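You operate a simulated robot arm through the tools that you are given. There is no shell and no other tool.

You are at the controls of a simulated robot arm. One attempt, no reset.

JOB
Fix the board on the bench: push its loose connector home.
Fine: seat it in the nest, press TEST once, and when the lamp is green put it in the green tray; lamp box off after. Set down upright: circuit board.

The check looks at the end state, three seconds after you hand in, the way a careful person would. Anything else that was tipped, shoved, dropped, spilled or broken makes it a failure.

ROBOT AND FRAMES
A 6-joint arm with a two-finger parallel gripper, fixed in place. Base frame: the origin is at the foot of the arm, x ahead of it, y to its left, z up; the work surface is at about z = 0. Readings come in mm, rad, newtons and seconds.
With the tool pointing down near the work surface it reaches from about 120 to 500 mm from the base axis. Its first joint turns from -1.257 to 1.257 rad. Payload 0.65 kg.
The tool frame sits at the grasp point between the pads (the TCP): z along the fingers, y along the line on which they close. The tips reach 25 mm beyond it. Largest opening 76 mm; finger width 18, thickness 10; the body of the gripper, 36 by 78 mm, starts 45 mm behind the TCP.
Orientation is told as [roll, pitch, yaw] about the base's x, y, z axes, in that order, counted from this pose: with the fingers straight down and closing along the base's y, the tool's x points along the base's -x, its y along +y and its z along -z.

CONTROLS
- The arm moves only by the tool jog_arm. Its arguments are lists of equal length, an entry for each row: "travel": the shift along the tool's x, y, z in mm, a list of three; "delta_rot": the turn, a rotation vector about the tool's x, y, z in rad, a list of three; "fingers": the finger opening in mm, from 0 to 76. In form: {"travel": [[tx, ty, tz], ...], "delta_rot": [[ax, ay, az], ...], "fingers": [fingers, ...]}. A call has 1 to 20 rows; each row shifts and turns the commanded pose from where the row before left it, along the tool's axes as they then stand. Each row takes 0.2 s and may step no farther than 50 mm and 0.15 rad from the row before; otherwise, or with a gripper value out of range, the whole call is refused. Where a pose cannot be reached the arm comes as near as it can. A force on the tool above 90 N (or 10 N above the force at the start of the call, whichever is more), or a blocked arm, ends the call early, and 0.2 s more pass. Each finger travels about 108 mm/s and halts on what it meets, pressing with about 25 N; the grip force reading is that of the motor and also rises with nothing between the fingers. The clock runs only during rows and for 0.2 s after the last one: add rows that do not move to give the fingers time. The reply holds the time, the measured pose of the TCP, the force on the tool along the base axes, the opening and the grip force, in the units named above and with some noise, with the torque about the TCP (base axes, N m) and any sound that the robot's microphone picked up.
- Cameras (640 x 400 px; columns grow to the right, rows downward): "scene" is fixed at [40.3, 274.4, 392.8]; the picture's right is [-0.83, -0.55, 0.00], its down [-0.31, 0.47, -0.83] and it looks along [0.46, -0.69, -0.56] (base axes); focal length 227 px, centre (320, 200). "wrist" rides on the gripper at [58, 11, -81] in the tool frame; the picture's right is [-0.18, 0.98, 0.00], its down [-0.75, -0.14, -0.64] and it looks along [-0.63, -0.12, 0.77] (tool axes); focal length 243 px, centre (320, 200). There is no depth. A picture from a camera that has moved, and an enlarged one, comes with that camera's place and axes in the base frame and with its lens. The place of the scene camera against the robot may be out by one fixed shift of up to 25 mm in any direction.
- capture(camera): a new picture of that camera. No time passes.
- enlarge(camera, box): a new picture of the part [left, top, right, bottom] of that camera's present view, enlarged. No time passes.
- sign_off(): hands the job in; it is judged then, once.

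Nothing tells you positions but the pictures and the camera data. Unless the task says otherwise, let go and move clear before handing in.

The tools are called as name(argument=value, ...) on one line, values as JSON. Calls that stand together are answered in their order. jog_arm: Moves the arm, as the interface text tells. Its arguments: {"type":"object","properties":{"travel":{"type":"array","items":{"type":"array","items":{"type":"number"}}},"delta_rot":{"type":"array","items":{"type":"array","items":{"type":"number"}}},"fingers":{"type":"array","items":{"type":"number"}}},"required":["travel","delta_rot","fingers"]} The other tools are called the same way: capture (camera) takes a picture; enlarge (camera, box) takes an enlarged picture of a part of a camera's view; sign_off () hands the job in.

At the start:

```text
time: 0.0
ee_pos: [303.0, -71.0, 294.6]
orientation: [0.0, -0.001, -0.001]
force: [-0.1, 1.5, 0.0]
moment: [0.0, -0.01, -0.01]
gripper_width: 76.0
grasp_force: 0.1
```

scene: 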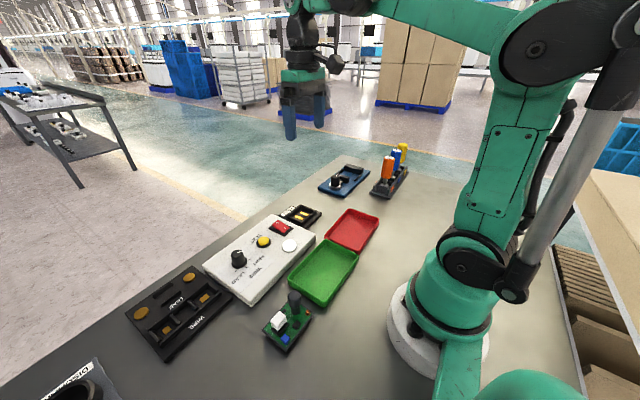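
wrist: 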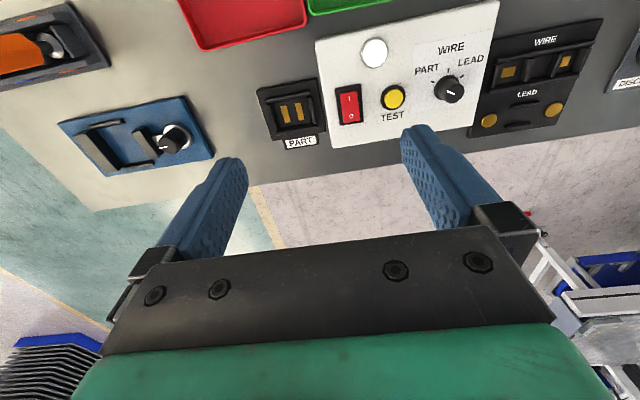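

I see a bench with a circuit board (green, near the robot), a lamp box with a rocker switch, TEST button and a selector dial, nests labelled PART, WIRE, LEAD, a green and a red tray. I'll look closer before moving.

enlarge(camera="scene", box=[240, 270, 340, 370])

enlarge(camera="scene", box=[190, 190, 350, 310])

enlarge(camera="wrist", box=[240, 0, 640, 200])

enlarge(camera="scene", box=[300, 130, 440, 220])

enlarge(camera="scene", box=[20, 250, 240, 400])

```text
4.00 times, centred on (290, 320) of scene
camera zoom: at [40.3, 274.4, 392.8], right [-0.83, -0.55, 0.0], down [-0.31, 0.47, -0.83], along [0.46, -0.69, -0.56], focal length 907 px, centre (440, -280)
```

zoom: 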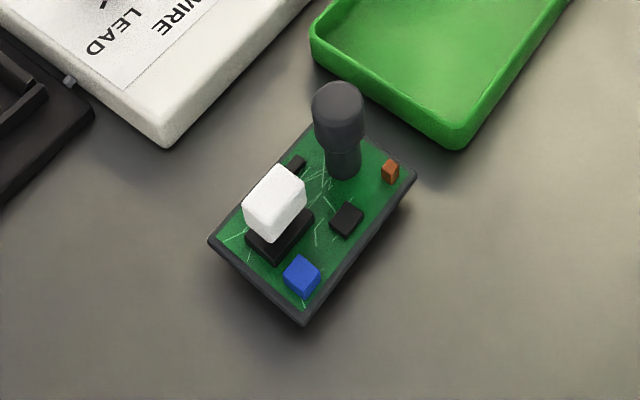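

```text
3.33 times, centred on (270, 250) of scene
camera zoom: at [40.3, 274.4, 392.8], right [-0.83, -0.55, 0.0], down [-0.31, 0.47, -0.83], along [0.46, -0.69, -0.56], focal length 756 px, centre (487, 33)
```

zoom: 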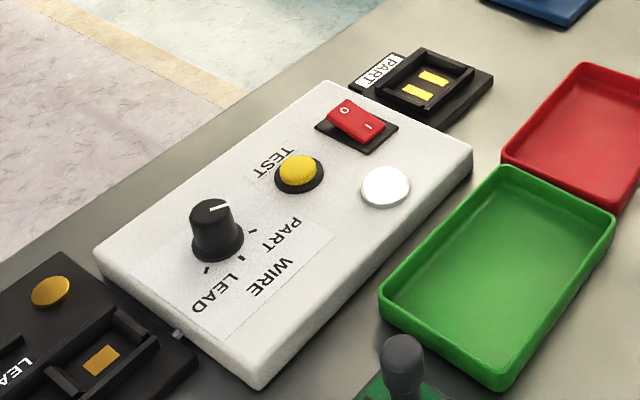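

```text
1.60 times, centred on (440, 100) of wrist
camera zoom: at [245.7, -60.2, 374.9], right [0.18, 0.98, 0.0], down [0.75, -0.14, 0.64], along [0.63, -0.12, -0.77], focal length 388 px, centre (128, 360)
```

zoom: 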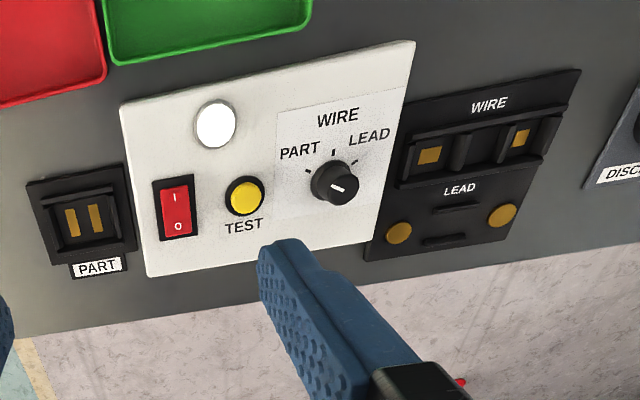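

```text
4.44 times, centred on (370, 175) of scene
camera zoom: at [40.3, 274.4, 392.8], right [-0.83, -0.55, 0.0], down [-0.31, 0.47, -0.83], along [0.46, -0.69, -0.56], focal length 1008 px, centre (98, 311)
```

zoom: 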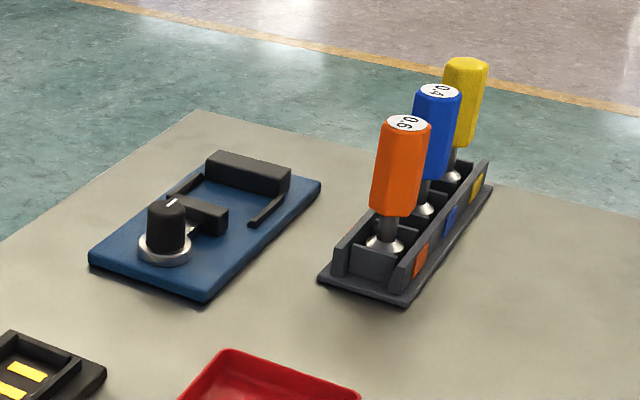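

```text
2.67 times, centred on (130, 325) of scene
camera zoom: at [40.3, 274.4, 392.8], right [-0.83, -0.55, 0.0], down [-0.31, 0.47, -0.83], along [0.46, -0.69, -0.56], focal length 604 px, centre (827, -133)
```

zoom: 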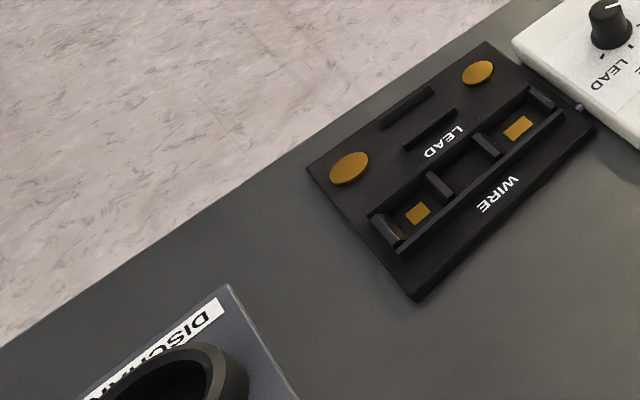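

The loose part looks to be the white connector block on the board; the nest marked PART looks like the place for the board. I'll move up high over the board for a wrist-camera look.

jog_arm(travel=[[20.6, 36.2, 0], [20.6, 36.2, 0], [20.6, 36.2, 0], [20.6, 36.2, 0], [20.6, 36.2, 0], [0, 0, 0]], delta_rot=[[0, 0, 0], [0, 0, 0], [0, 0, 0], [0, 0, 0], [0, 0, 0], [0, 0, 0]], fingers=[76, 76, 76, 76, 76, 76])

capture(camera="wrist")

capture(camera="scene")

```text
time: 1.4
ee_pos: [200.3, 111.5, 292.7]
orientation: [0.0, 0.0, 0.001]
force: [-0.5, 0.2, 0.4]
moment: [0.01, 0.01, -0.02]
gripper_width: 76.0
grasp_force: 0.0
```

```text
taken
camera wrist: at [142.0, 121.7, 372.3], right [0.18, 0.98, 0.0], down [0.75, -0.14, 0.64], along [0.63, -0.12, -0.77], focal length 243 px, centre (320, 200)
```

wrist: 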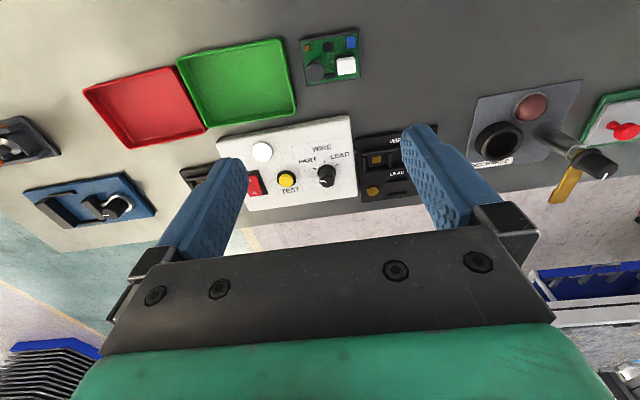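

```text
taken
```

scene: 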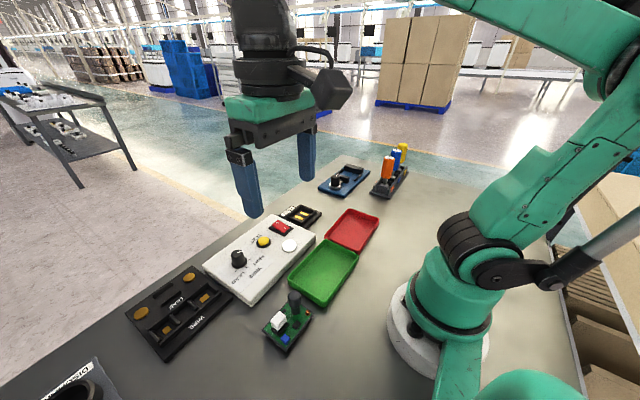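

enlarge(camera="wrist", box=[280, 20, 380, 95])

enlarge(camera="wrist", box=[440, 60, 640, 220])

enlarge(camera="wrist", box=[210, 100, 410, 225])

```text
5.33 times, centred on (330, 58) of wrist
camera zoom: at [142.0, 121.7, 372.3], right [0.18, 0.98, 0.0], down [0.75, -0.14, 0.64], along [0.63, -0.12, -0.77], focal length 1294 px, centre (267, 960)
```

zoom: 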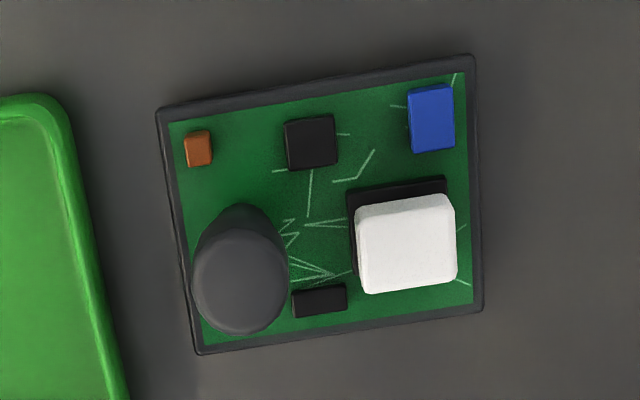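

```text
2.50 times, centred on (540, 140) of wrist
camera zoom: at [142.0, 121.7, 372.3], right [0.18, 0.98, 0.0], down [0.75, -0.14, 0.64], along [0.63, -0.12, -0.77], focal length 606 px, centre (-230, 350)
```

zoom: 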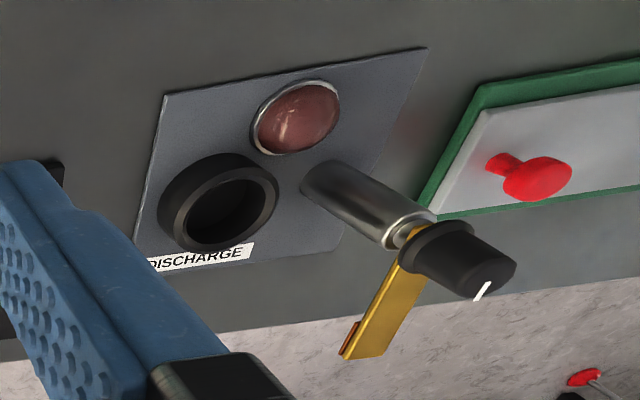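

```text
3.20 times, centred on (310, 162) of wrist
camera zoom: at [142.0, 121.7, 372.3], right [0.18, 0.98, 0.0], down [0.75, -0.14, 0.64], along [0.63, -0.12, -0.77], focal length 776 px, centre (352, 320)
```

zoom: 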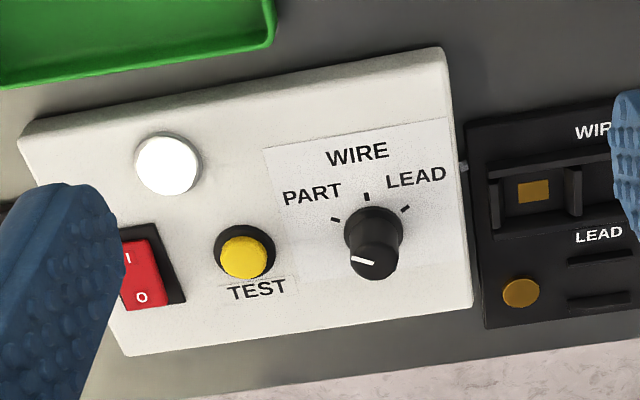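

I see the board at about x 180–235, y 87–162, with the white connector near (214, 142) and the gray post near (211, 103); the lamp box sits farther out. I'll zoom in on the dial, rocker, nest and connector to read their states.

enlarge(camera="wrist", box=[300, 150, 350, 195])

enlarge(camera="scene", box=[220, 240, 260, 275])

enlarge(camera="scene", box=[260, 200, 330, 245])

enlarge(camera="scene", box=[255, 285, 320, 355])

enlarge(camera="wrist", box=[300, 25, 370, 90])

```text
8.89 times, centred on (325, 172) of wrist
camera zoom: at [142.0, 121.7, 372.3], right [0.18, 0.98, 0.0], down [0.75, -0.14, 0.64], along [0.63, -0.12, -0.77], focal length 2157 px, centre (276, 444)
```

zoom: 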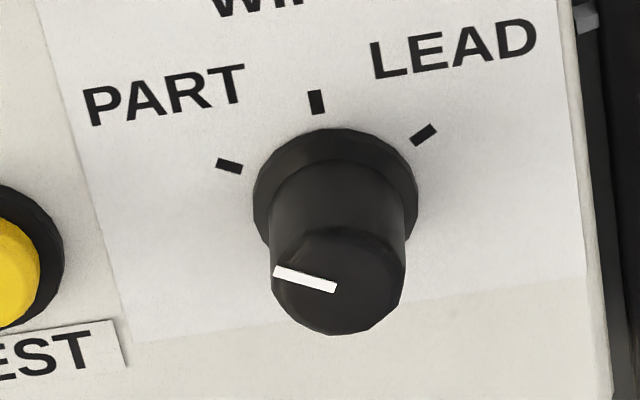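

```text
11.43 times, centred on (240, 258) of scene
camera zoom: at [40.3, 274.4, 392.8], right [-0.83, -0.55, 0.0], down [-0.31, 0.47, -0.83], along [0.46, -0.69, -0.56], focal length 2591 px, centre (1234, -457)
```

zoom: 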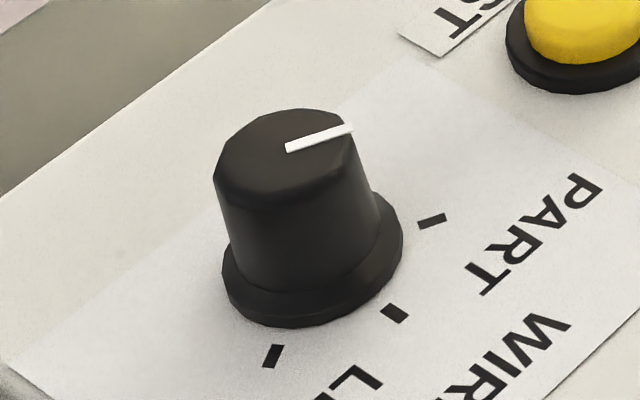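

```text
8.89 times, centred on (295, 222) of scene
camera zoom: at [40.3, 274.4, 392.8], right [-0.83, -0.55, 0.0], down [-0.31, 0.47, -0.83], along [0.46, -0.69, -0.56], focal length 2015 px, centre (542, 0)
```

zoom: 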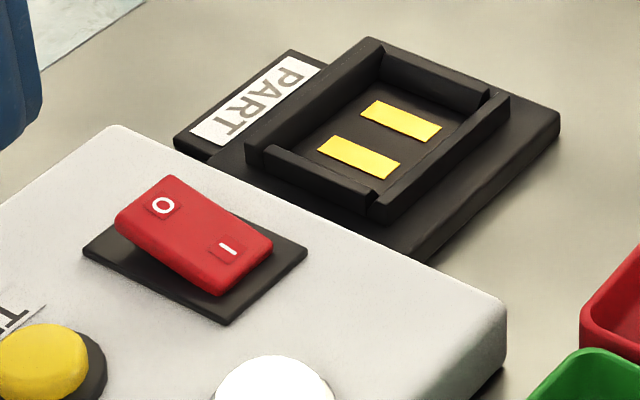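

```text
5.71 times, centred on (288, 320) of scene
camera zoom: at [40.3, 274.4, 392.8], right [-0.83, -0.55, 0.0], down [-0.31, 0.47, -0.83], along [0.46, -0.69, -0.56], focal length 1295 px, centre (506, -486)
```

zoom: 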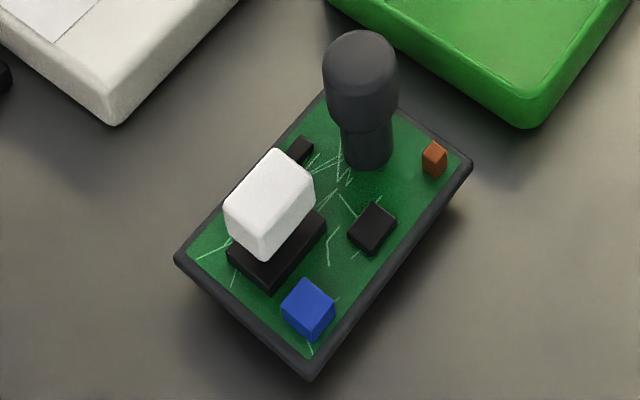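

```text
6.15 times, centred on (335, 58) of wrist
camera zoom: at [142.0, 121.7, 372.3], right [0.18, 0.98, 0.0], down [0.75, -0.14, 0.64], along [0.63, -0.12, -0.77], focal length 1493 px, centre (228, 1077)
```

zoom: 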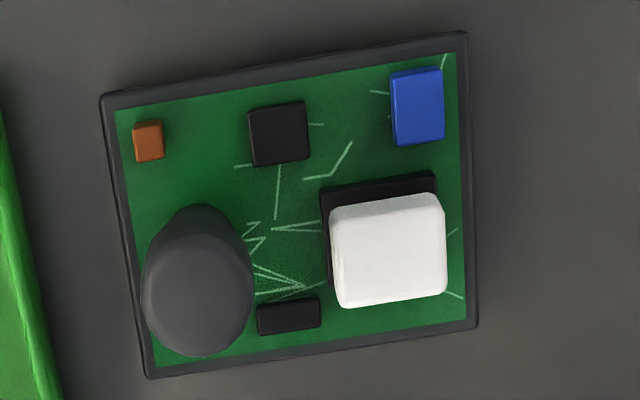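

The dial already points to PART and the rocker's I side looks pressed (O side raised), so the box looks on. The connector sits proud and slightly off on its black socket. Next, a closer look at the PART nest.

jog_arm(travel=[[-18.3, -38.5, 7], [-18.3, -38.5, 7], [-18.3, -38.5, 7], [-18.3, -38.5, 7], [-18.3, -38.5, 7], [-18.3, -38.5, 7], [0, 0, 0]], delta_rot=[[0, 0, 0], [0, 0, 0], [0, 0, 0], [0, 0, 0], [0, 0, 0], [0, 0, 0], [0, 0, 0]], fingers=[76, 76, 76, 76, 76, 76, 76])

capture(camera="wrist")

enlarge(camera="wrist", box=[240, 50, 400, 150])

```text
time: 3.0
ee_pos: [308.2, -124.1, 251.7]
orientation: [0.0, 0.0, -0.001]
force: [0.1, -0.6, -0.3]
moment: [0.01, 0.0, 0.01]
gripper_width: 76.1
grasp_force: 0.2
```

```text
taken
camera wrist: at [250.1, -113.5, 332.6], right [0.18, 0.98, 0.0], down [0.75, -0.14, 0.64], along [0.63, -0.12, -0.77], focal length 243 px, centre (320, 200)
```

wrist: 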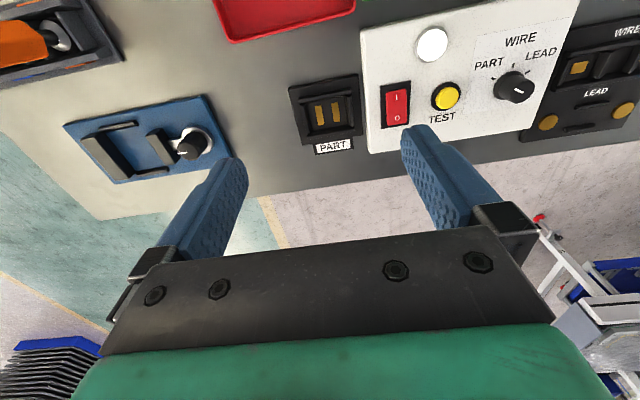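

```text
4.00 times, centred on (320, 100) of wrist
camera zoom: at [250.1, -113.5, 332.6], right [0.18, 0.98, 0.0], down [0.75, -0.14, 0.64], along [0.63, -0.12, -0.77], focal length 970 px, centre (320, 600)
```

zoom: 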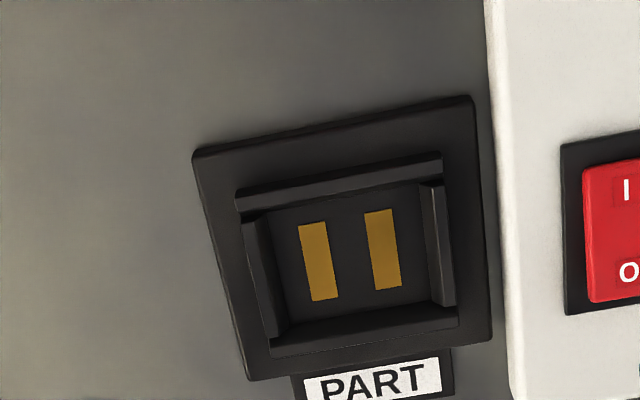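

The PART nest base spans about x 330–410, y −169…−81, with a smaller pocket (~42×48) at about (371, −125). The board looks larger than that pocket, so I want to see whether the board has a smaller foot beneath it.

enlarge(camera="scene", box=[280, 300, 320, 360])

enlarge(camera="scene", box=[255, 320, 305, 360])

enlarge(camera="scene", box=[275, 200, 325, 235])

```text
6.67 times, centred on (300, 330) of scene
camera zoom: at [40.3, 274.4, 392.8], right [-0.83, -0.55, 0.0], down [-0.31, 0.47, -0.83], along [0.46, -0.69, -0.56], focal length 1511 px, centre (453, -667)
```

zoom: 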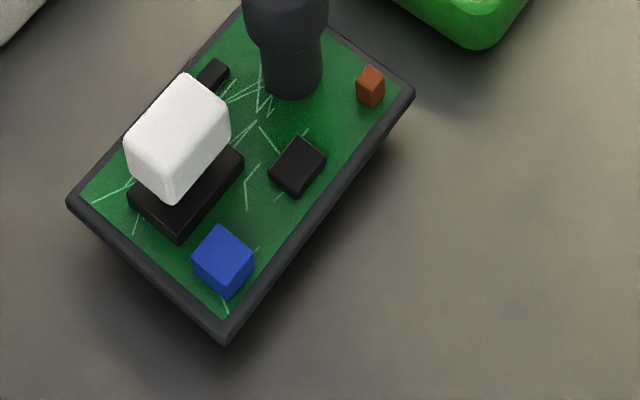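

```text
10.00 times, centred on (280, 340) of scene
camera zoom: at [40.3, 274.4, 392.8], right [-0.83, -0.55, 0.0], down [-0.31, 0.47, -0.83], along [0.46, -0.69, -0.56], focal length 2267 px, centre (720, -1200)
```

zoom: 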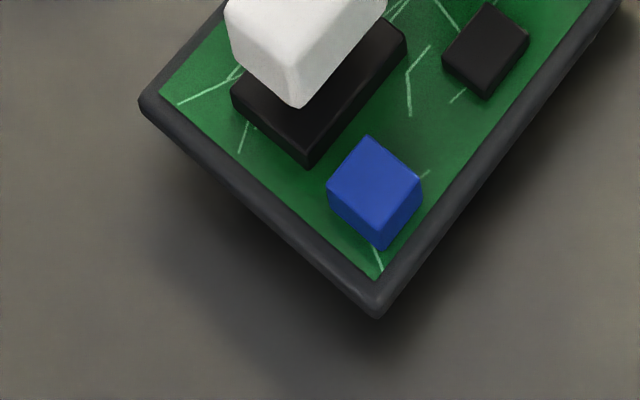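

```text
11.43 times, centred on (300, 218) of scene
camera zoom: at [40.3, 274.4, 392.8], right [-0.83, -0.55, 0.0], down [-0.31, 0.47, -0.83], along [0.46, -0.69, -0.56], focal length 2591 px, centre (549, 0)
```

zoom: 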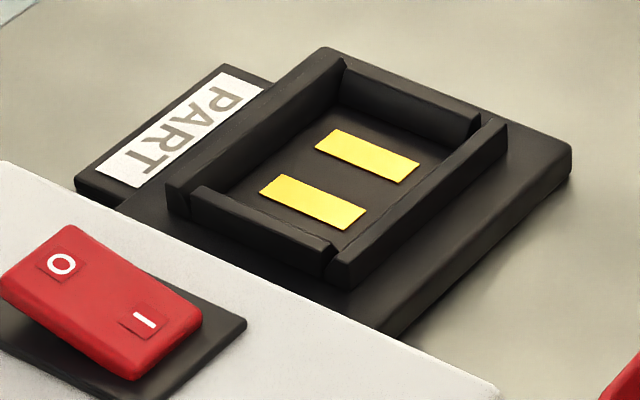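

The shadow shows that the board floats on a smaller foot, which should be what fits the pocket. I'll swing round to the board's +y side, turn the wrist and tilt it for a low oblique look to get the foot and the heights.

jog_arm(travel=[[13.5, 44.25, 0], [13.5, 44.25, 0], [13.5, 44.25, 0], [13.5, 44.25, 0], [13.5, 44.25, 0], [13.5, 44.25, 0], [13.5, 44.25, 0], [13.5, 44.25, 0], [0, 0, 0]], delta_rot=[[0, 0, 0], [0, 0, 0], [0, 0, 0], [0, 0, 0], [0, 0, 0], [0, 0, 0], [0, 0, 0], [0, 0, 0], [0, 0, 0]], fingers=[76, 76, 76, 76, 76, 76, 76, 76, 76])

jog_arm(travel=[[0, 0, 0], [0, 0, 0], [0, 0, 0], [0, 0, 0], [0, 0, 0], [0, 0, 0], [0, 0, 0], [0, 0, 0], [0, 0, 0], [0, 0, 0], [0, 0, 0], [0, 0, 0]], delta_rot=[[0, 0, 0.1428], [0, 0, 0.1428], [0, 0, 0.1428], [0, 0, 0.1428], [0, 0, 0.1428], [0, 0, 0.1428], [0, 0, 0.1428], [0, 0, 0.1428], [0, 0, 0.1428], [0, 0, 0.1428], [0, 0, 0.1428], [0, 0, 0]], fingers=[76, 76, 76, 76, 76, 76, 76, 76, 76, 76, 76, 76])

capture(camera="wrist")

capture(camera="scene")

```text
time: 5.0
ee_pos: [203.2, 236.0, 257.1]
orientation: [0.0, -0.001, 0.0]
force: [-0.6, 0.2, 0.3]
moment: [-0.01, 0.01, -0.01]
gripper_width: 75.8
grasp_force: 0.0
```

```text
time: 7.6
ee_pos: [202.7, 233.6, 252.3]
orientation: [0.001, 0.002, -1.573]
force: [0.3, 0.4, 0.5]
moment: [-0.01, 0.03, 0.01]
gripper_width: 75.9
grasp_force: 0.0
```

```text
taken
camera wrist: at [214.3, 291.0, 333.0], right [0.98, -0.19, 0.0], down [-0.14, -0.75, 0.64], along [-0.12, -0.63, -0.77], focal length 243 px, centre (320, 200)
```

wrist: 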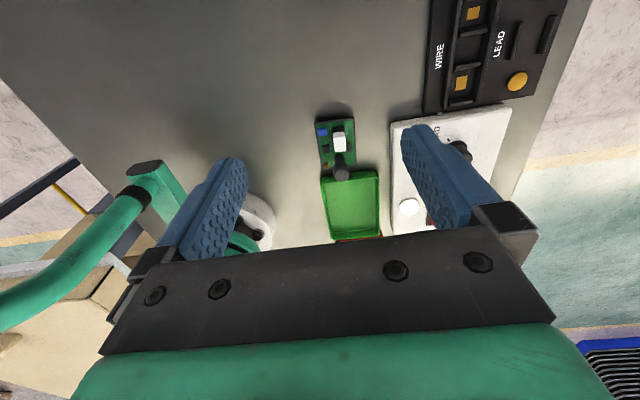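

```text
taken
```

scene: 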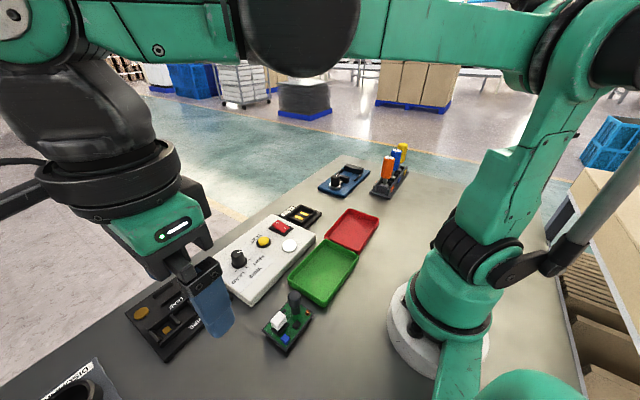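

The view confirms open bench around here. Now I tilt the tool and lower it for the oblique look at the board's underside.

jog_arm(travel=[[0, 0, 0], [0, 0, 0], [0, 0, 0], [0, 0, 0], [22.0, 0, 40.4], [22.0, 0, 40.4], [22.0, 0, 40.4], [22.0, 0, 40.4], [0, 0, 0], [0, 0, 0]], delta_rot=[[0, -0.125, 0], [0, -0.125, 0], [0, -0.125, 0], [0, -0.125, 0], [0, 0, 0], [0, 0, 0], [0, 0, 0], [0, 0, 0], [0, 0, 0], [0, 0, 0]], fingers=[76, 76, 76, 76, 76, 76, 76, 76, 76, 76])

capture(camera="wrist")

enlarge(camera="wrist", box=[250, 80, 410, 200])

```text
time: 9.8
ee_pos: [203.5, 229.8, 65.7]
orientation: [0.0, -0.5, -1.57]
force: [0.3, -0.6, -0.2]
moment: [-0.02, -0.02, 0.0]
gripper_width: 76.2
grasp_force: 0.1
```

```text
taken
camera wrist: at [214.7, 319.2, 108.2], right [0.98, -0.16, 0.09], down [-0.14, -0.35, 0.93], along [-0.12, -0.92, -0.37], focal length 243 px, centre (320, 200)
```

wrist: 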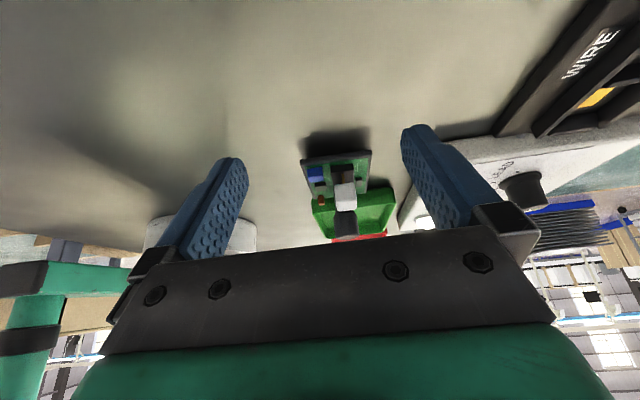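

```text
3.33 times, centred on (330, 140) of wrist
camera zoom: at [214.7, 319.2, 108.2], right [0.98, -0.16, 0.09], down [-0.14, -0.35, 0.93], along [-0.12, -0.92, -0.37], focal length 809 px, centre (287, 400)
```

zoom: 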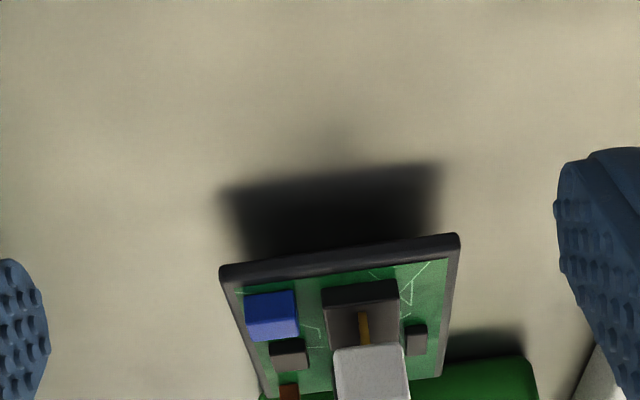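

enlarge(camera="wrist", box=[295, 120, 380, 175])

enlarge(camera="wrist", box=[295, 145, 380, 240])

```text
7.27 times, centred on (338, 148) of wrist
camera zoom: at [214.7, 319.2, 108.2], right [0.98, -0.16, 0.09], down [-0.14, -0.35, 0.93], along [-0.12, -0.92, -0.37], focal length 1764 px, centre (193, 582)
```

zoom: 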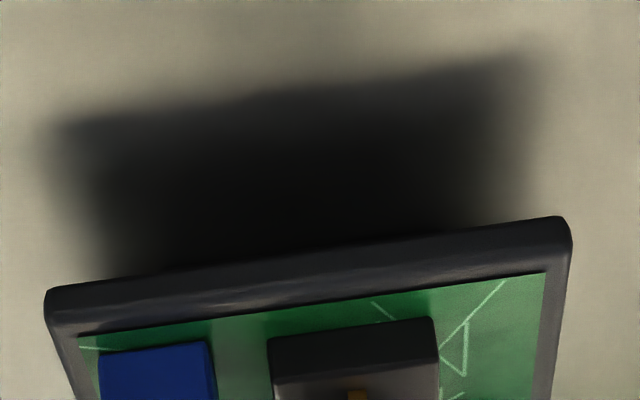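

```text
4.21 times, centred on (338, 192) of wrist
camera zoom: at [214.7, 319.2, 108.2], right [0.98, -0.16, 0.09], down [-0.14, -0.35, 0.93], along [-0.12, -0.92, -0.37], focal length 1022 px, centre (246, 232)
```

zoom: 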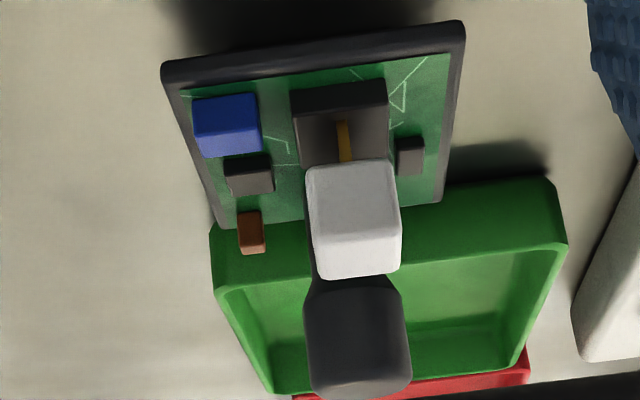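

The white connector is held up off its socket with a visible gold pin, so it needs a straight push down. The board's plate bottom is near z≈10. I'll tilt a little more for a lower look at the foot.

jog_arm(travel=[[0, 0, 0], [0, 0, 0], [0, 0, 0], [17.2, 0, 16.7], [0, 0, 0], [0, 0, 0]], delta_rot=[[0, -0.1, 0], [0, -0.1, 0], [0, -0.1, 0], [0, 0, 0], [0, 0, 0], [0, 0, 0]], fingers=[76, 76, 76, 76, 76, 76])

capture(camera="wrist")

enlarge(camera="wrist", box=[270, 110, 400, 200])

```text
time: 11.2
ee_pos: [206.3, 233.6, 43.6]
orientation: [0.009, -0.535, -1.571]
force: [0.5, 0.3, -0.3]
moment: [0.01, -0.01, -0.02]
gripper_width: 76.1
grasp_force: 0.0
out of reach, approached as far as the arm can: row 1, 2, 3
```

```text
taken
camera wrist: at [216.9, 325.7, 82.4], right [0.98, -0.15, 0.1], down [-0.15, -0.32, 0.94], along [-0.11, -0.93, -0.34], focal length 243 px, centre (320, 200)
```

wrist: 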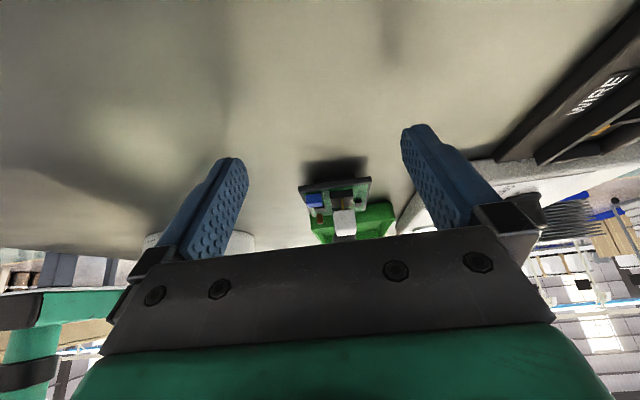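

```text
4.44 times, centred on (335, 155) of wrist
camera zoom: at [216.9, 325.7, 82.4], right [0.98, -0.15, 0.1], down [-0.15, -0.32, 0.94], along [-0.11, -0.93, -0.34], focal length 1078 px, centre (253, 400)
```

zoom: 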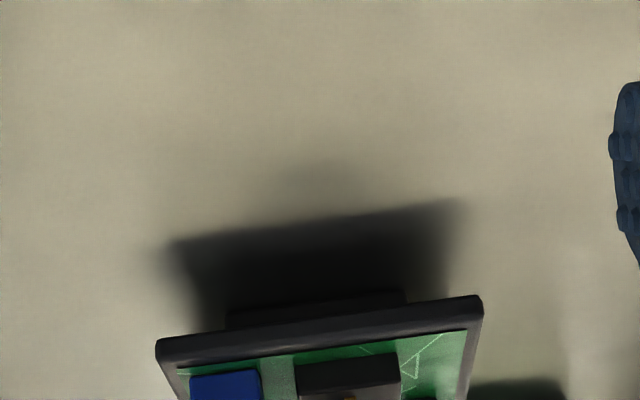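

enlarge(camera="wrist", box=[300, 160, 370, 200])

enlarge(camera="wrist", box=[300, 175, 380, 245])

```text
9.14 times, centred on (335, 180) of wrist
camera zoom: at [216.9, 325.7, 82.4], right [0.98, -0.15, 0.1], down [-0.15, -0.32, 0.94], along [-0.11, -0.93, -0.34], focal length 2218 px, centre (183, 383)
```

zoom: 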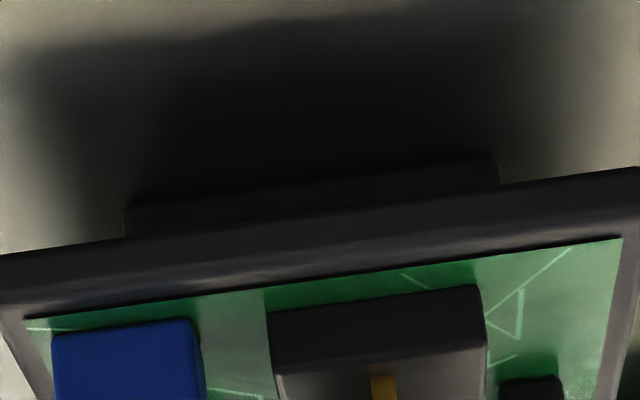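

```text
5.71 times, centred on (340, 210) of wrist
camera zoom: at [216.9, 325.7, 82.4], right [0.98, -0.15, 0.1], down [-0.15, -0.32, 0.94], along [-0.11, -0.93, -0.34], focal length 1386 px, centre (206, 143)
```

zoom: 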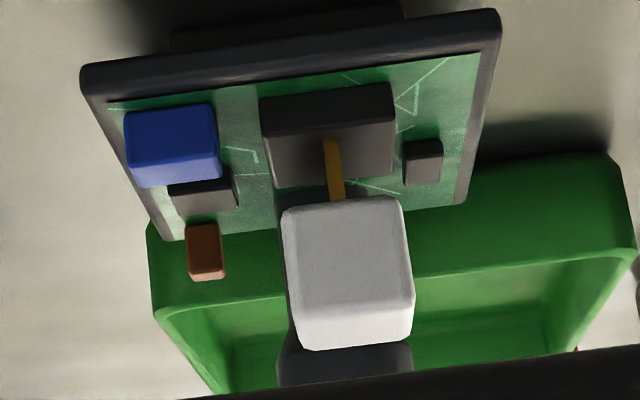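

The foot is about 33 × 46 mm, centred under the plate, about 10 mm high; the connector's top is near z≈43.5 with about a 10 mm gap, and the post top is near z≈58. Now I back off and bring the tool upright again.

jog_arm(travel=[[0, 0, -40], [0, 0, -40], [0, 0, 0], [0, 0, 0], [0, 0, 0], [0, 0, 0], [0, 0, 0], [0, 0, 0]], delta_rot=[[0, 0, 0], [0, 0, 0], [0, 0.125, 0], [0, 0.125, 0], [0, 0.125, 0], [0, 0.125, 0], [0, 0, 0], [0, 0, 0]], fingers=[76, 76, 76, 76, 40, 20, 0, 0])

```text
time: 13.0
ee_pos: [211.8, 274.0, 114.2]
orientation: [0.004, -0.038, -1.568]
force: [-0.7, -0.1, 0.3]
moment: [-0.01, -0.01, -0.01]
gripper_width: 0.0
grasp_force: 23.3
out of reach, approached as far as the arm can: row 2
```

jog_arm(travel=[[0, 0, -40], [0, 0, -40], [0, 0, 0], [0, 0, 0], [0, 0, 0], [0, 0, 0], [0, 0, 0], [0, 0, 0], [0, 0, 0], [0, 0, 0], [0, 0, 0], [0, 0, 0], [0, 0, 0], [0, 0, 0], [0, 0, 0]], delta_rot=[[0, 0.038, 0], [0, 0, 0], [0, 0, -0.1426], [0, 0, -0.1426], [0, 0, -0.1426], [0, 0, -0.1426], [0, 0, -0.1426], [0, 0, -0.1426], [0, 0, -0.1426], [0, 0, -0.1426], [0, 0, -0.1426], [0, 0, -0.1426], [0, 0, -0.1426], [0, 0, 0], [0, 0, 0]], fingers=[0, 0, 0, 0, 0, 0, 0, 0, 0, 0, 0, 0, 0, 0, 0])

```text
time: 16.2
ee_pos: [209.6, 275.4, 194.3]
orientation: [-0.001, -0.005, 0.002]
force: [-0.1, 0.7, 0.3]
moment: [0.03, -0.01, 0.0]
gripper_width: 0.0
grasp_force: 23.5
```

jog_arm(travel=[[-0.4, -33.6, 16], [-0.4, -33.6, 16], [-0.4, -33.6, 16], [-0.4, -33.6, 16], [0, 0, 0], [0, 0, 0]], delta_rot=[[0, 0.004, 0], [0, 0, 0], [0, 0, 0], [0, 0, 0], [0, 0, 0], [0, 0, 0]], fingers=[0, 0, 0, 0, 0, 0])

capture(camera="wrist")

enlarge(camera="wrist", box=[240, 30, 400, 140])

enlarge(camera="scene", box=[230, 250, 340, 360])

```text
time: 17.6
ee_pos: [212.0, 141.5, 130.1]
orientation: [-0.002, -0.001, 0.001]
force: [0.0, 0.0, -0.4]
moment: [-0.02, 0.02, 0.02]
gripper_width: 0.0
grasp_force: 23.6
```

```text
taken
camera wrist: at [154.6, 151.2, 209.9], right [0.18, 0.98, 0.0], down [0.75, -0.14, 0.64], along [0.63, -0.12, -0.76], focal length 243 px, centre (320, 200)
```

wrist: 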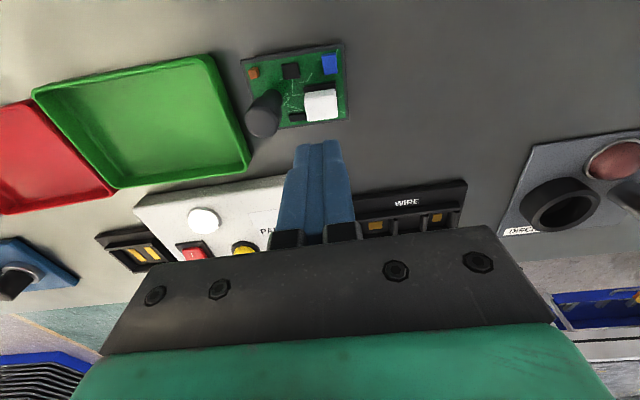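

```text
3.64 times, centred on (320, 85) of wrist
camera zoom: at [154.6, 151.2, 209.9], right [0.18, 0.98, 0.0], down [0.75, -0.14, 0.64], along [0.63, -0.12, -0.76], focal length 882 px, centre (320, 618)
```

zoom: 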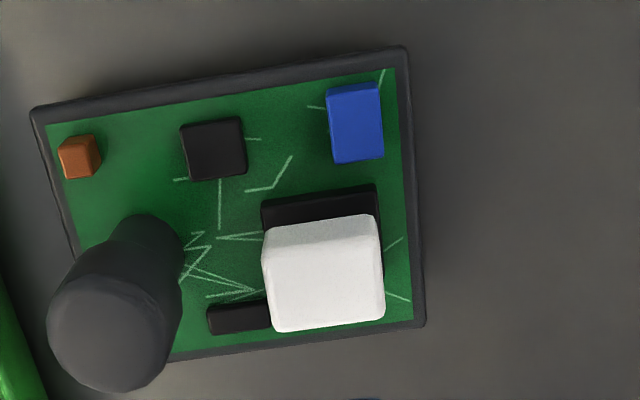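

```text
3.64 times, centred on (285, 305) of scene
camera zoom: at [40.3, 274.4, 392.8], right [-0.83, -0.55, 0.0], down [-0.31, 0.47, -0.83], along [0.46, -0.69, -0.56], focal length 824 px, centre (447, -182)
```

zoom: 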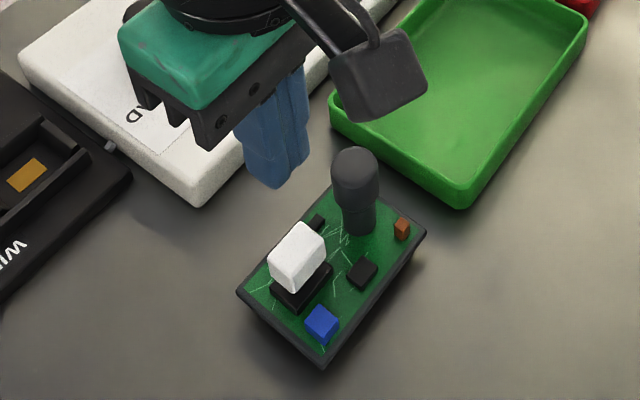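

The connector top sits at about (212, 141.5, ~43) and the closed fingertips are right above it (20 × 18 mm footprint), inside the foot's support. I'll descend to just above it and then press in small steps.

jog_arm(travel=[[0, -1, 29], [0, 0, 29], [0, 0, 0], [0, 0, 0]], delta_rot=[[0, 0, 0], [0, 0, 0], [0, 0, 0], [0, 0, 0]], fingers=[0, 0, 0, 0])

enlarge(camera="scene", box=[240, 260, 330, 350])

enlarge(camera="wrist", box=[240, 50, 400, 160])

```text
time: 18.6
ee_pos: [212.0, 137.8, 72.6]
orientation: [-0.002, -0.001, 0.001]
force: [0.2, 0.6, -0.4]
moment: [0.04, 0.01, 0.03]
gripper_width: 0.0
grasp_force: 23.4
```

```text
4.44 times, centred on (285, 305) of scene
camera zoom: at [40.3, 274.4, 392.8], right [-0.83, -0.55, 0.0], down [-0.31, 0.47, -0.83], along [0.46, -0.69, -0.56], focal length 1008 px, centre (476, -267)
```

zoom: 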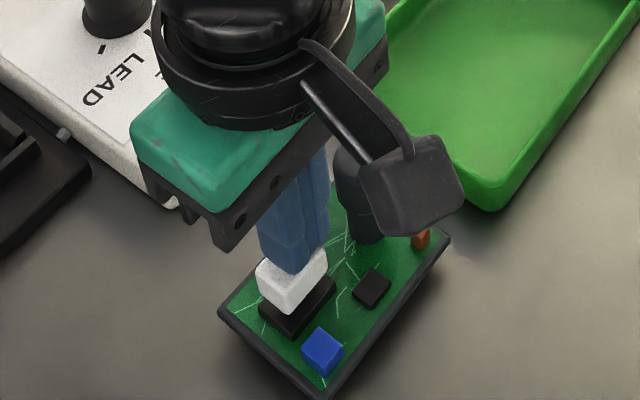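

```text
3.64 times, centred on (320, 105) of wrist
camera zoom: at [153.9, 147.8, 152.2], right [0.18, 0.98, 0.0], down [0.75, -0.14, 0.64], along [0.63, -0.12, -0.76], focal length 882 px, centre (320, 546)
```

zoom: 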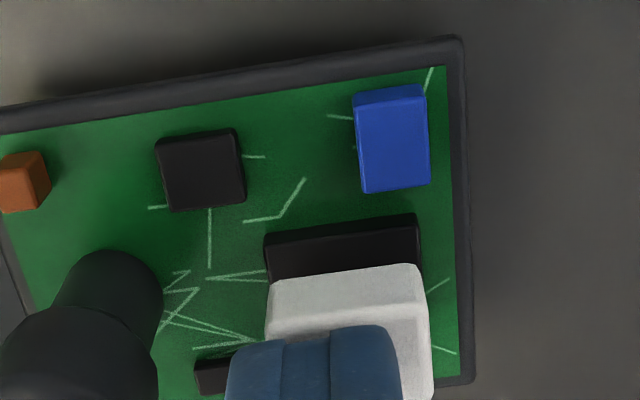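

The fingertips are about 3.5 mm too far to −y of the block; I'll correct and then start pressing gently.

jog_arm(travel=[[0, 3.5, 0], [0, 0, 0], [0, 0, 2], [0, 0, 2], [0, 0, 0]], delta_rot=[[0, 0, 0], [0, 0, 0], [0, 0, 0], [0, 0, 0], [0, 0, 0]], fingers=[0, 0, 0, 0, 0])

enlarge(camera="wrist", box=[240, 50, 400, 160])

```text
time: 19.8
ee_pos: [213.3, 142.6, 67.9]
orientation: [-0.002, -0.002, 0.001]
force: [0.2, -0.2, -0.8]
moment: [-0.02, 0.01, 0.04]
gripper_width: 0.0
grasp_force: 23.5
```

```text
3.64 times, centred on (320, 105) of wrist
camera zoom: at [154.7, 152.8, 148.5], right [0.18, 0.98, 0.0], down [0.75, -0.14, 0.64], along [0.63, -0.12, -0.76], focal length 882 px, centre (320, 546)
```

zoom: 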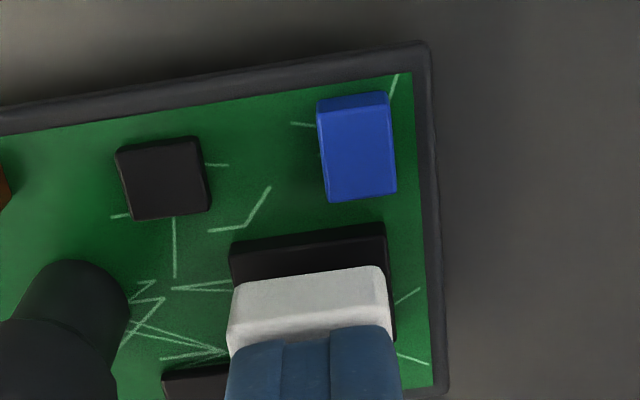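

Aligned now. Pressing down in 1.5–2 mm steps while watching the force.

jog_arm(travel=[[0, 0, 1.5], [0, 0, 1.5], [0, 0, 1.5], [0, 0, 0]], delta_rot=[[0, 0, 0], [0, 0, 0], [0, 0, 0], [0, 0, 0]], fingers=[0, 0, 0, 0])

```text
time: 20.8
ee_pos: [212.8, 142.1, 64.2]
orientation: [-0.002, -0.003, 0.002]
force: [-0.4, 0.1, 0.1]
moment: [0.03, 0.01, 0.01]
gripper_width: 0.3
grasp_force: 23.0
```

enlarge(camera="wrist", box=[240, 50, 400, 160])

enlarge(camera="scene", box=[250, 280, 320, 350])

```text
3.64 times, centred on (320, 105) of wrist
camera zoom: at [154.6, 152.7, 144.2], right [0.18, 0.98, 0.0], down [0.75, -0.14, 0.64], along [0.63, -0.12, -0.76], focal length 882 px, centre (320, 546)
```

zoom: 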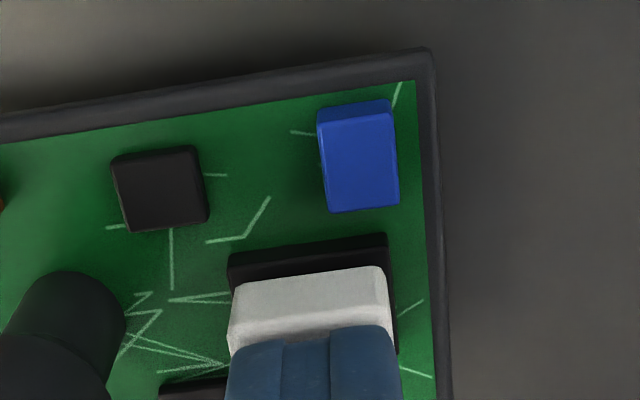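

```text
5.71 times, centred on (285, 315) of scene
camera zoom: at [40.3, 274.4, 392.8], right [-0.83, -0.55, 0.0], down [-0.31, 0.47, -0.83], along [0.46, -0.69, -0.56], focal length 1295 px, centre (520, -457)
```

zoom: 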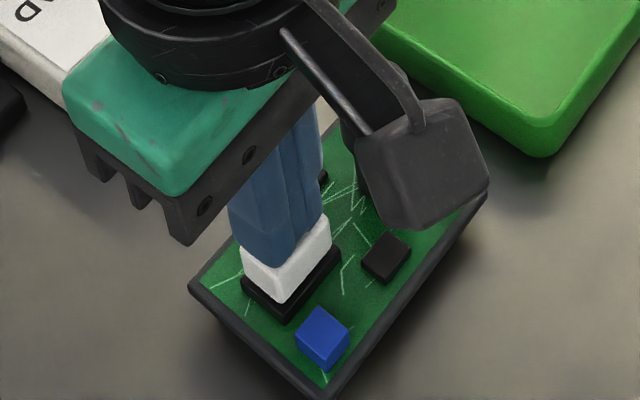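

The block appears to be moving down with the fingers with almost no resistance. I'll keep on.

jog_arm(travel=[[0, 0, 1.5], [0, 0, 1.5], [0, 0, 1], [0, 0, 0]], delta_rot=[[0, 0, 0], [0, 0, 0], [0, 0, 0], [0, 0, 0]], fingers=[0, 0, 0, 0])

enlarge(camera="wrist", box=[240, 50, 400, 160])

enlarge(camera="scene", box=[250, 280, 320, 350])

```text
time: 21.8
ee_pos: [214.4, 144.0, 59.9]
orientation: [0.0, -0.003, 0.002]
force: [0.3, 0.5, 0.5]
moment: [0.02, 0.0, -0.02]
gripper_width: 0.1
grasp_force: 23.7
```

```text
3.64 times, centred on (320, 105) of wrist
camera zoom: at [155.6, 153.6, 139.7], right [0.18, 0.98, 0.0], down [0.75, -0.14, 0.64], along [0.63, -0.12, -0.76], focal length 882 px, centre (320, 546)
```

zoom: 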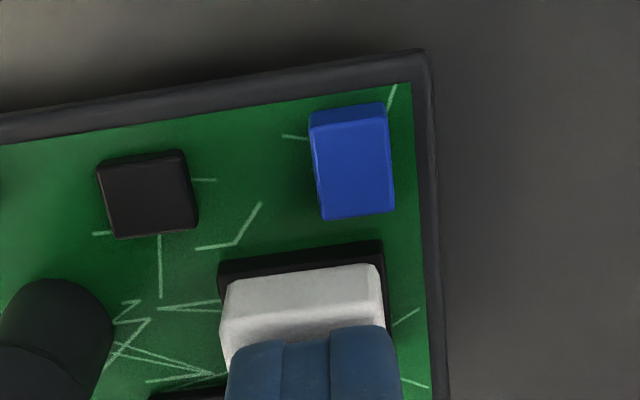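

```text
5.71 times, centred on (285, 315) of scene
camera zoom: at [40.3, 274.4, 392.8], right [-0.83, -0.55, 0.0], down [-0.31, 0.47, -0.83], along [0.46, -0.69, -0.56], focal length 1295 px, centre (520, -457)
```

zoom: 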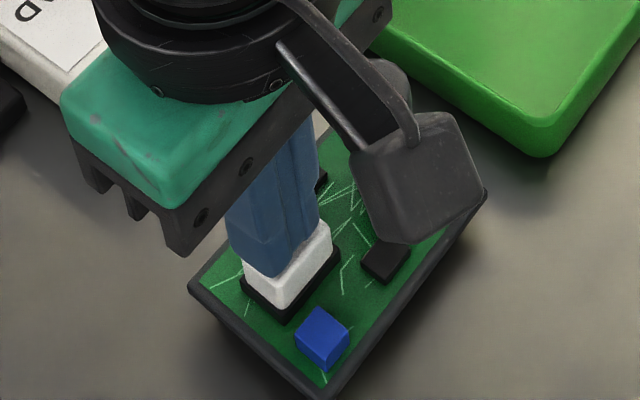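

The block is now close to the socket with no visible gap left in the scene view. Continuing with finer steps until there's clear resistance.

jog_arm(travel=[[0, 0, 1], [0, 0, 1], [0, 0, 0]], delta_rot=[[0, 0, 0], [0, 0, 0], [0, 0, 0]], fingers=[0, 0, 0])

```text
time: 22.6
ee_pos: [213.2, 144.9, 57.3]
orientation: [-0.001, -0.001, 0.003]
force: [1.8, 0.6, 27.5]
moment: [0.01, 0.0, 0.03]
gripper_width: 0.0
grasp_force: 23.4
```

Resistance of 27 N now. One more careful step.

jog_arm(travel=[[0, 0, 0.7], [0, 0, 0.7], [0, 0, 0]], delta_rot=[[0, 0, 0], [0, 0, 0], [0, 0, 0]], fingers=[0, 0, 0])

enlarge(camera="wrist", box=[240, 50, 400, 160])

enlarge(camera="scene", box=[250, 290, 310, 350])

```text
time: 23.4
ee_pos: [213.3, 142.7, 56.6]
orientation: [-0.001, -0.002, 0.001]
force: [6.6, 7.1, 51.7]
moment: [0.21, -0.1, 0.07]
gripper_width: 0.3
grasp_force: 23.6
```

```text
3.64 times, centred on (320, 105) of wrist
camera zoom: at [155.3, 153.5, 136.9], right [0.18, 0.98, 0.0], down [0.75, -0.14, 0.64], along [0.63, -0.12, -0.76], focal length 882 px, centre (320, 546)
```

zoom: 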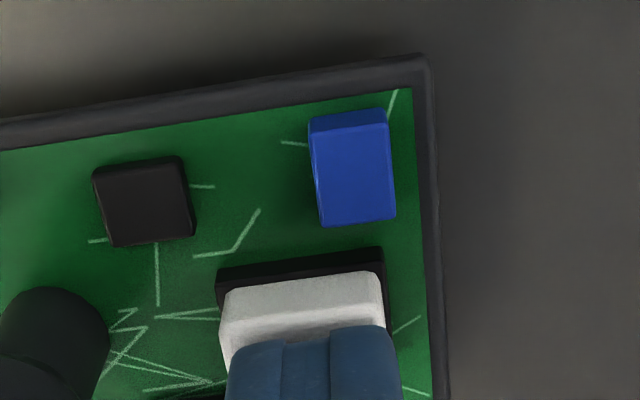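

```text
6.67 times, centred on (280, 320) of scene
camera zoom: at [40.2, 274.4, 392.8], right [-0.83, -0.55, 0.0], down [-0.31, 0.47, -0.83], along [0.46, -0.69, -0.56], focal length 1511 px, centre (587, -600)
```

zoom: 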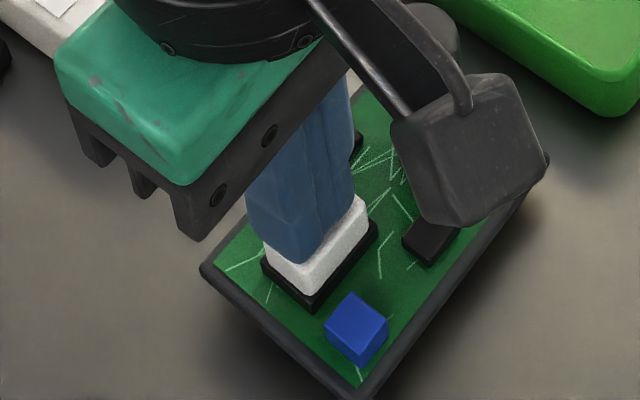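

Force is 52 N and the block sits on the socket; I'll press slightly further to see if it still moves or is bottomed out.

jog_arm(travel=[[0, 0, 0.5], [0, 0, 0]], delta_rot=[[0, 0, 0], [0, 0, 0]], fingers=[0, 0])

```text
time: 24.0
ee_pos: [214.3, 142.8, 55.9]
orientation: [0.0, -0.003, 0.001]
force: [10.0, 14.0, 65.9]
moment: [0.34, -0.15, 0.1]
gripper_width: 0.0
grasp_force: 24.1
```

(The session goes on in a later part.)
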